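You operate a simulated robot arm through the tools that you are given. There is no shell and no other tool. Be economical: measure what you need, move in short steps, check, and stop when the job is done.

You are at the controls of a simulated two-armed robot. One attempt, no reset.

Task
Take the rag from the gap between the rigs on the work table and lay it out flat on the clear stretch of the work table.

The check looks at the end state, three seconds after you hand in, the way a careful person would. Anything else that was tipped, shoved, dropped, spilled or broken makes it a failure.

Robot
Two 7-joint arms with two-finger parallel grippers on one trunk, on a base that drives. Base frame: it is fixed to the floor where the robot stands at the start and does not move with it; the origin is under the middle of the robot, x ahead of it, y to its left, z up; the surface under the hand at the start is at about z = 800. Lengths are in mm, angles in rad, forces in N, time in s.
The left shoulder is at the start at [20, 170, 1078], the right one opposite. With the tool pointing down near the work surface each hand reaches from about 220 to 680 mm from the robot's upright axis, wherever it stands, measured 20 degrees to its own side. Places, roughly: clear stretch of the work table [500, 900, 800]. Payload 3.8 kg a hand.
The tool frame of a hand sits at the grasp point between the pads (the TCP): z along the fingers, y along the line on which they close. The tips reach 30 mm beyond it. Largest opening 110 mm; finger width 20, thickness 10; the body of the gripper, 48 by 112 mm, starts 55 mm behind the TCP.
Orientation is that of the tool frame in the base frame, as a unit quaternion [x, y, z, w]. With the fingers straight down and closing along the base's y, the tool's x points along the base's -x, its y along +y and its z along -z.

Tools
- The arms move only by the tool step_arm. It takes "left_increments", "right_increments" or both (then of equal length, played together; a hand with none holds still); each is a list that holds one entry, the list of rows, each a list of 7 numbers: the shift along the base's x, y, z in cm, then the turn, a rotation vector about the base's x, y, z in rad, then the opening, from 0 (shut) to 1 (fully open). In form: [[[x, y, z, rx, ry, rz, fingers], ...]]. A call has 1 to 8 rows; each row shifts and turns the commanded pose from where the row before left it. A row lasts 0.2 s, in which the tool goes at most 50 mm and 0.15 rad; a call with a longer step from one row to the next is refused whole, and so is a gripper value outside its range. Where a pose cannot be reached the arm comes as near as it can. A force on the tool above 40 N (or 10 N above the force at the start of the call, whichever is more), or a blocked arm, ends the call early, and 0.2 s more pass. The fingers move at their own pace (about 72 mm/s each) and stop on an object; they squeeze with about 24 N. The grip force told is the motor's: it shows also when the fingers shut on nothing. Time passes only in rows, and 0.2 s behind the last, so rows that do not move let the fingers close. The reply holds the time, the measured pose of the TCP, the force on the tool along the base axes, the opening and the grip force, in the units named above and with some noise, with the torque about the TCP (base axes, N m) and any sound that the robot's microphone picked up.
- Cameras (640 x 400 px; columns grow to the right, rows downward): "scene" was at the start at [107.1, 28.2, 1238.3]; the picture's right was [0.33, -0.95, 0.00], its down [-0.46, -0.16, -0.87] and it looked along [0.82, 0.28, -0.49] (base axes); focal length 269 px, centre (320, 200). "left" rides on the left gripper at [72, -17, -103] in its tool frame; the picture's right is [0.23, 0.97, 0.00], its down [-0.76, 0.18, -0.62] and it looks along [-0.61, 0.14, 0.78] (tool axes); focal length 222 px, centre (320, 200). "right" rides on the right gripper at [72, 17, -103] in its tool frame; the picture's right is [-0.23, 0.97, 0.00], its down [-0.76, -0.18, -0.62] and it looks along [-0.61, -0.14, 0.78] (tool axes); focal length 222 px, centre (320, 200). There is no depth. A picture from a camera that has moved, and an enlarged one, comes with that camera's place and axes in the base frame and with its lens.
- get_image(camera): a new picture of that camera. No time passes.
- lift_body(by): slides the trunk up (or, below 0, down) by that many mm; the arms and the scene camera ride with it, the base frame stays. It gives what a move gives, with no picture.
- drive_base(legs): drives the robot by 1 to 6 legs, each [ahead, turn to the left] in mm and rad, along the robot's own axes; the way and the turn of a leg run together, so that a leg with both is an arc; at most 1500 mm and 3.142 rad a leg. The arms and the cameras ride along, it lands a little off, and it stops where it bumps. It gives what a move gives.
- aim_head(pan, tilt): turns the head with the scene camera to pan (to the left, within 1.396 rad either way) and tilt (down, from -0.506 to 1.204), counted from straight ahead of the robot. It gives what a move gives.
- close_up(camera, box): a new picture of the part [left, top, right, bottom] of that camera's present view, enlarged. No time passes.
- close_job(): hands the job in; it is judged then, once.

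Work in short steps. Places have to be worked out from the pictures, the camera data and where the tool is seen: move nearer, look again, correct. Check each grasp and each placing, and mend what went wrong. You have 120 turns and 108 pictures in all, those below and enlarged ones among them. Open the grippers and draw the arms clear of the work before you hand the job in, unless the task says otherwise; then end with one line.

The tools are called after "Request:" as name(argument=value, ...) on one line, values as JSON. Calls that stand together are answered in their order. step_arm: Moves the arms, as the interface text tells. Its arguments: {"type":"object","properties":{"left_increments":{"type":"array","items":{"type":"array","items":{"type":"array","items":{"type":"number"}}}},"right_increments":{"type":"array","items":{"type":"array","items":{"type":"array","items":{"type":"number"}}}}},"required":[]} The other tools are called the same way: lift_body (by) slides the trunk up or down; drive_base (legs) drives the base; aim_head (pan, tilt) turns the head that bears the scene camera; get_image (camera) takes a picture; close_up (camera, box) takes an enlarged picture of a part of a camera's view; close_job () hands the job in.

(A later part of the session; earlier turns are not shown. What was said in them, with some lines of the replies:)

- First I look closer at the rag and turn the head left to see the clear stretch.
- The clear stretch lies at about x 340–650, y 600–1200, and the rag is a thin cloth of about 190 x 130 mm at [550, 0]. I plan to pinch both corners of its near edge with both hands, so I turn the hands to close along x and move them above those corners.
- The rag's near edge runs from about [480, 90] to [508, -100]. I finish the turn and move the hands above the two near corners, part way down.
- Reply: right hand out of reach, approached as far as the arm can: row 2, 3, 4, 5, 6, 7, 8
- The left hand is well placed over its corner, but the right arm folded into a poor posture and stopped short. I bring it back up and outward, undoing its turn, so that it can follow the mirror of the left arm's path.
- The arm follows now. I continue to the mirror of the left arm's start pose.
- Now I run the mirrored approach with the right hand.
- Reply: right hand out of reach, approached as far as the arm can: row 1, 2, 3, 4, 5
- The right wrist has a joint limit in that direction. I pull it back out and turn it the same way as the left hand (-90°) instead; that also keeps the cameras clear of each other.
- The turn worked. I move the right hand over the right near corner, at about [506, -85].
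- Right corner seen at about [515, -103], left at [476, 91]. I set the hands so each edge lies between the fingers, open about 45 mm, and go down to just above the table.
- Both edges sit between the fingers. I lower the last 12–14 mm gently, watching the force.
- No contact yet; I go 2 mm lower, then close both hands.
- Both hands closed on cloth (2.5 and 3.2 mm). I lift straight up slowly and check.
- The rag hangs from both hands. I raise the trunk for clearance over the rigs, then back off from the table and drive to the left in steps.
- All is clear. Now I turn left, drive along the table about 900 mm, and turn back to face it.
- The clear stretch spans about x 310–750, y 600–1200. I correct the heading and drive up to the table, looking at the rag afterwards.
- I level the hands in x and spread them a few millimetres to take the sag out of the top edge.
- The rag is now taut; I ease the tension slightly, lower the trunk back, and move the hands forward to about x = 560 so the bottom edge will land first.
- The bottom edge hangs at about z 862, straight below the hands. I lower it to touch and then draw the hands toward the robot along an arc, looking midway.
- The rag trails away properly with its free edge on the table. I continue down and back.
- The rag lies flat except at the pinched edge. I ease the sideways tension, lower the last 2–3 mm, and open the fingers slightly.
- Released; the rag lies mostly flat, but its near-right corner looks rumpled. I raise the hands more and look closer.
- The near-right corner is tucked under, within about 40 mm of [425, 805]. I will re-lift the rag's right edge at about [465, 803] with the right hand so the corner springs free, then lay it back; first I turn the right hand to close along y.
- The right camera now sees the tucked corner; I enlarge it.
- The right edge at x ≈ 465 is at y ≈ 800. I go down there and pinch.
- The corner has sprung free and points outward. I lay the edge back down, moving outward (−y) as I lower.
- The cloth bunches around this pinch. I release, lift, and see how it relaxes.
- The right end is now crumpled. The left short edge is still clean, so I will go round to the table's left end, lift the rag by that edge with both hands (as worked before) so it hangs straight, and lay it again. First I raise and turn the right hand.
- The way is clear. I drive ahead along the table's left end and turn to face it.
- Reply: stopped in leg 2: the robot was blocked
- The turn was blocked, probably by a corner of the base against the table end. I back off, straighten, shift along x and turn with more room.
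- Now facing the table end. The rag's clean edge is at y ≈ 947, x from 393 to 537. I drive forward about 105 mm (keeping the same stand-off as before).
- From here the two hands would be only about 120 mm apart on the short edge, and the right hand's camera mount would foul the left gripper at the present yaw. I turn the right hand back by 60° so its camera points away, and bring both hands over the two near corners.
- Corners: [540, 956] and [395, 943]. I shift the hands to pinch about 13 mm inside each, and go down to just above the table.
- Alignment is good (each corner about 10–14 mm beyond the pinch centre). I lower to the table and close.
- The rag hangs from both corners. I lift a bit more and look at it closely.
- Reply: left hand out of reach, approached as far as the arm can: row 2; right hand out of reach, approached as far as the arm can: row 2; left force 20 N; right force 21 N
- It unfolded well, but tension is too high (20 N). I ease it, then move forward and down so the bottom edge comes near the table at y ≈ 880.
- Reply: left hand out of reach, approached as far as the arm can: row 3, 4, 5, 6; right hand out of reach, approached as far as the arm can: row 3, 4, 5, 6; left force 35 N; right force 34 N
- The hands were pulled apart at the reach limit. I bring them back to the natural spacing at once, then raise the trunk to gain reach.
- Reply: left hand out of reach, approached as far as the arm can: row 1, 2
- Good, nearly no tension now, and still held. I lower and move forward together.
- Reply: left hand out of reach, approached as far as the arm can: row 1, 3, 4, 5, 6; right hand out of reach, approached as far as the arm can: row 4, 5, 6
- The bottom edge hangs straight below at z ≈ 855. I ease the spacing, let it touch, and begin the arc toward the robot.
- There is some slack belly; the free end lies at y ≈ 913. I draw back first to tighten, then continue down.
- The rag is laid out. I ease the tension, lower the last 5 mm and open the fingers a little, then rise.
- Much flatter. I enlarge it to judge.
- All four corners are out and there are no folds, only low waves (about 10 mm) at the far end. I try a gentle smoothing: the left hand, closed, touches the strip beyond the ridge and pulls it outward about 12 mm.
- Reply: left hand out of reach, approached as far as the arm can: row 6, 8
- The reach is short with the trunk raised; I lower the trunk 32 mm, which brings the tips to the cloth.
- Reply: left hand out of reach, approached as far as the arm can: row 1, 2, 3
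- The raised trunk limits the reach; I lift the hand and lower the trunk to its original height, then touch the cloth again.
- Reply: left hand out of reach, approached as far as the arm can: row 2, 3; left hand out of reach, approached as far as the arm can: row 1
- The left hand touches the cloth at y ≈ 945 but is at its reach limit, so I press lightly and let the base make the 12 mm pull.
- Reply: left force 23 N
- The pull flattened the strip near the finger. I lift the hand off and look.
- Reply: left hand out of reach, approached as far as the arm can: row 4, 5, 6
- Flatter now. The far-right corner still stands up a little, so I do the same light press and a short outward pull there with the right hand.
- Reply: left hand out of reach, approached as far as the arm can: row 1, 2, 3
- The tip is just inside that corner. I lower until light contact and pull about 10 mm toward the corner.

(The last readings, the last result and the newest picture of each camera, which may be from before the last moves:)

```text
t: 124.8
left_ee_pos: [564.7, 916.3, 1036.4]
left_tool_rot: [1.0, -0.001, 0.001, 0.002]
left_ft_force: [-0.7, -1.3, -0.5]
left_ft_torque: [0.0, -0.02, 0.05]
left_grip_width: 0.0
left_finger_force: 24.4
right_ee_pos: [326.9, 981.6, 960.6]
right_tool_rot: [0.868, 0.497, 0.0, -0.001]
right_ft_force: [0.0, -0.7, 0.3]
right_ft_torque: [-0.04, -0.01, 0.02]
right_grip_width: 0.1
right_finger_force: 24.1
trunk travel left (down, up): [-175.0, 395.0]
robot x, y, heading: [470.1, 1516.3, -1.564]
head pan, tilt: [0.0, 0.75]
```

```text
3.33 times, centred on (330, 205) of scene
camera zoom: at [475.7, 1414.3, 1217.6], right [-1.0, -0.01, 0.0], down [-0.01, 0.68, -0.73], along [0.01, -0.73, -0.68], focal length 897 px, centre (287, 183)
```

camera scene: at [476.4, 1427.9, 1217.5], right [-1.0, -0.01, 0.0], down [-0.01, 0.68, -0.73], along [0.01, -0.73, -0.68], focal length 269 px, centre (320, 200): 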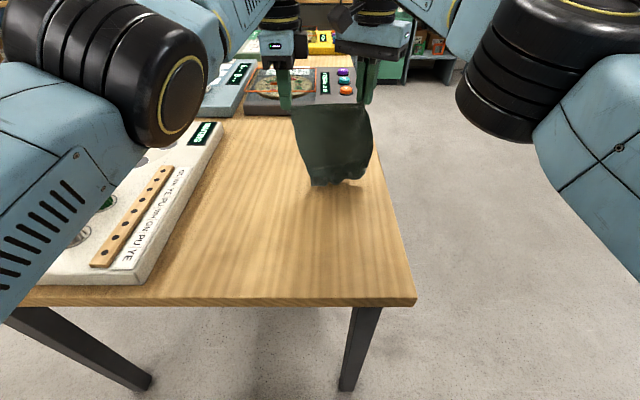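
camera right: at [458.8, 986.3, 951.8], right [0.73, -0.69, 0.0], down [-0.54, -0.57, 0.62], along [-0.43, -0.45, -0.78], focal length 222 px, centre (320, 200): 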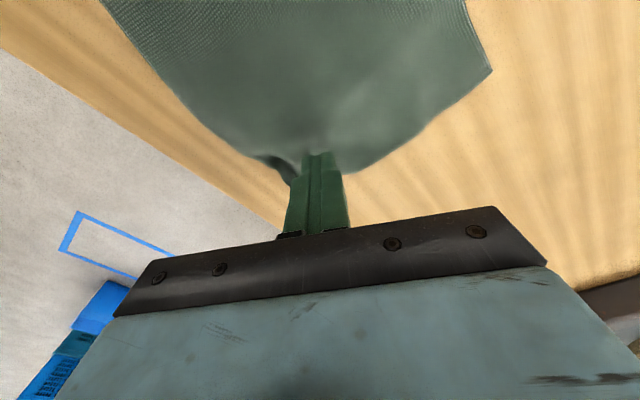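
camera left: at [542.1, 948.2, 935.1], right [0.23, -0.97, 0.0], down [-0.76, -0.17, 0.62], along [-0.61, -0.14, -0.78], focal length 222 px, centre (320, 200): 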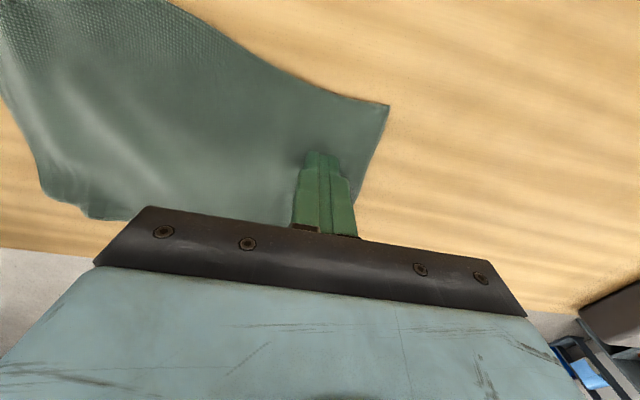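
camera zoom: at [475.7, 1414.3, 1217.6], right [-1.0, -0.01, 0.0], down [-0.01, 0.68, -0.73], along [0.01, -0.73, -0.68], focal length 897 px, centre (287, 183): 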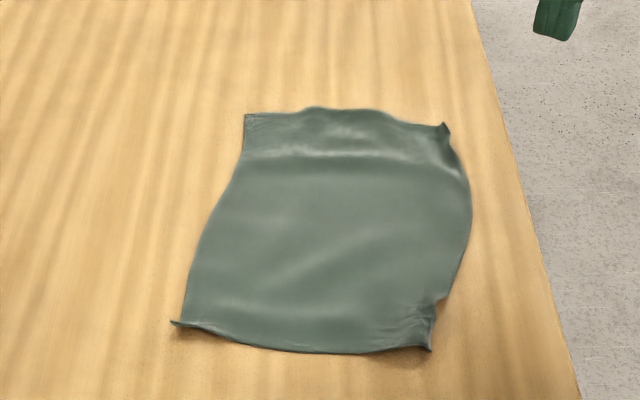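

The rag lies flat, with all corners out. I open the grippers, raise the arms and back away from the table, then take a last look.

Request:
step_arm(left_increments=[[[1, 3, 2, 0, 0, 0, 1], [1, 3, 2, 0, 0, 0, 1], [1, 4, 1, 0, 0, 0, 1], [0, 4, 0, 0, 0, 0, 1]]], right_increments=[[[-1, 2, 3, 0, 0, 0, 1], [-1, 2, 3, 0, 0, 0, 1], [0, 3, 2, 0, 0, 0, 1], [0, 3, 0, 0, 0, 0, 1]]])

Request:
drive_base(legs=[[-250, 0]])

Request:
get_image(camera="scene")

Request:
close_up(camera="scene", box=[270, 100, 390, 190])

```text
t: 125.8
left_ee_pos: [563.2, 947.9, 1126.7]
left_tool_rot: [1.0, -0.002, 0.001, 0.0]
left_ft_force: [-0.2, -0.6, 0.0]
left_ft_torque: [-0.01, 0.01, -0.01]
left_grip_width: 110.2
left_finger_force: 0.1
left hand out of reach, approached as far as the arm can: row 1, 2, 3, 4
right_ee_pos: [307.5, 1082.0, 1038.3]
right_tool_rot: [0.868, 0.496, 0.0, -0.001]
right_ft_force: [-0.8, -0.9, 0.3]
right_ft_torque: [-0.02, -0.03, -0.01]
right_grip_width: 110.2
right_finger_force: 0.0
trunk travel left (down, up): [-175.0, 395.0]
robot x, y, heading: [474.3, 1520.3, -1.563]
head pan, tilt: [0.0, 0.75]
```

```text
t: 127.7
left_ee_pos: [564.2, 1191.6, 1125.0]
left_tool_rot: [1.0, 0.0, 0.001, 0.001]
left_ft_force: [0.2, -0.2, 0.4]
left_ft_torque: [0.0, -0.01, -0.03]
left_grip_width: 109.9
left_finger_force: 0.1
right_ee_pos: [306.3, 1327.2, 1038.9]
right_tool_rot: [0.868, 0.497, 0.0, -0.001]
right_ft_force: [0.3, 0.3, 0.4]
right_ft_torque: [-0.01, -0.02, -0.01]
right_grip_width: 110.0
right_finger_force: 0.0
trunk travel left (down, up): [-175.0, 395.0]
robot x, y, heading: [471.9, 1763.8, -1.562]
head pan, tilt: [0.0, 0.75]
```

```text
20 pictures are left
camera scene: at [474.2, 1659.0, 1217.6], right [-1.0, -0.01, 0.0], down [-0.01, 0.68, -0.73], along [0.01, -0.73, -0.68], focal length 269 px, centre (320, 200)
```

scene: 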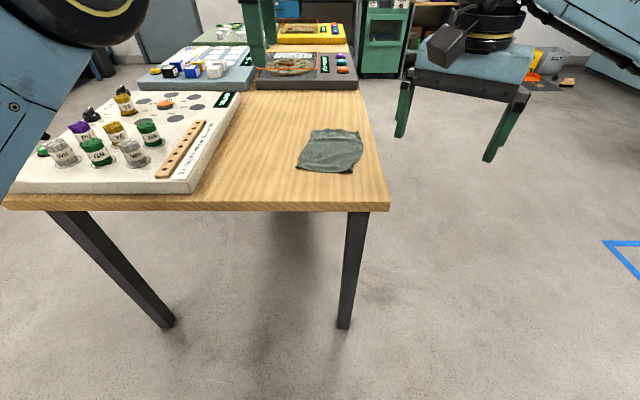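

```text
4.44 times, centred on (330, 145) of scene
camera zoom: at [474.2, 1659.0, 1217.6], right [-1.0, -0.01, 0.0], down [-0.01, 0.68, -0.73], along [0.01, -0.73, -0.68], focal length 1196 px, centre (276, 444)
```

zoom: 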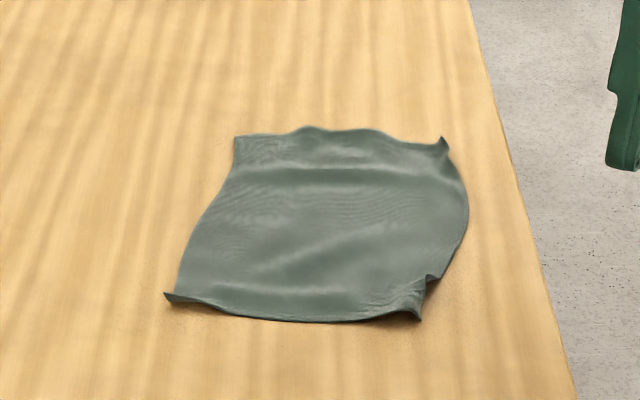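

The rag lies spread out on the clear stretch, the rigs look undisturbed, and the grippers are open and clear. I hand the job in.

Request:
close_job()

```text
The job is handed in.
```

The rag is out of the gap and laid out on the clear stretch of the work table, centred at about [460, 1010]. There are no folds, but low waves of about 10 mm remain at one end and some corners turn up slightly. The robot's base bumped once, probably on the table end, while turning; the rigs look undisturbed in the last picture.
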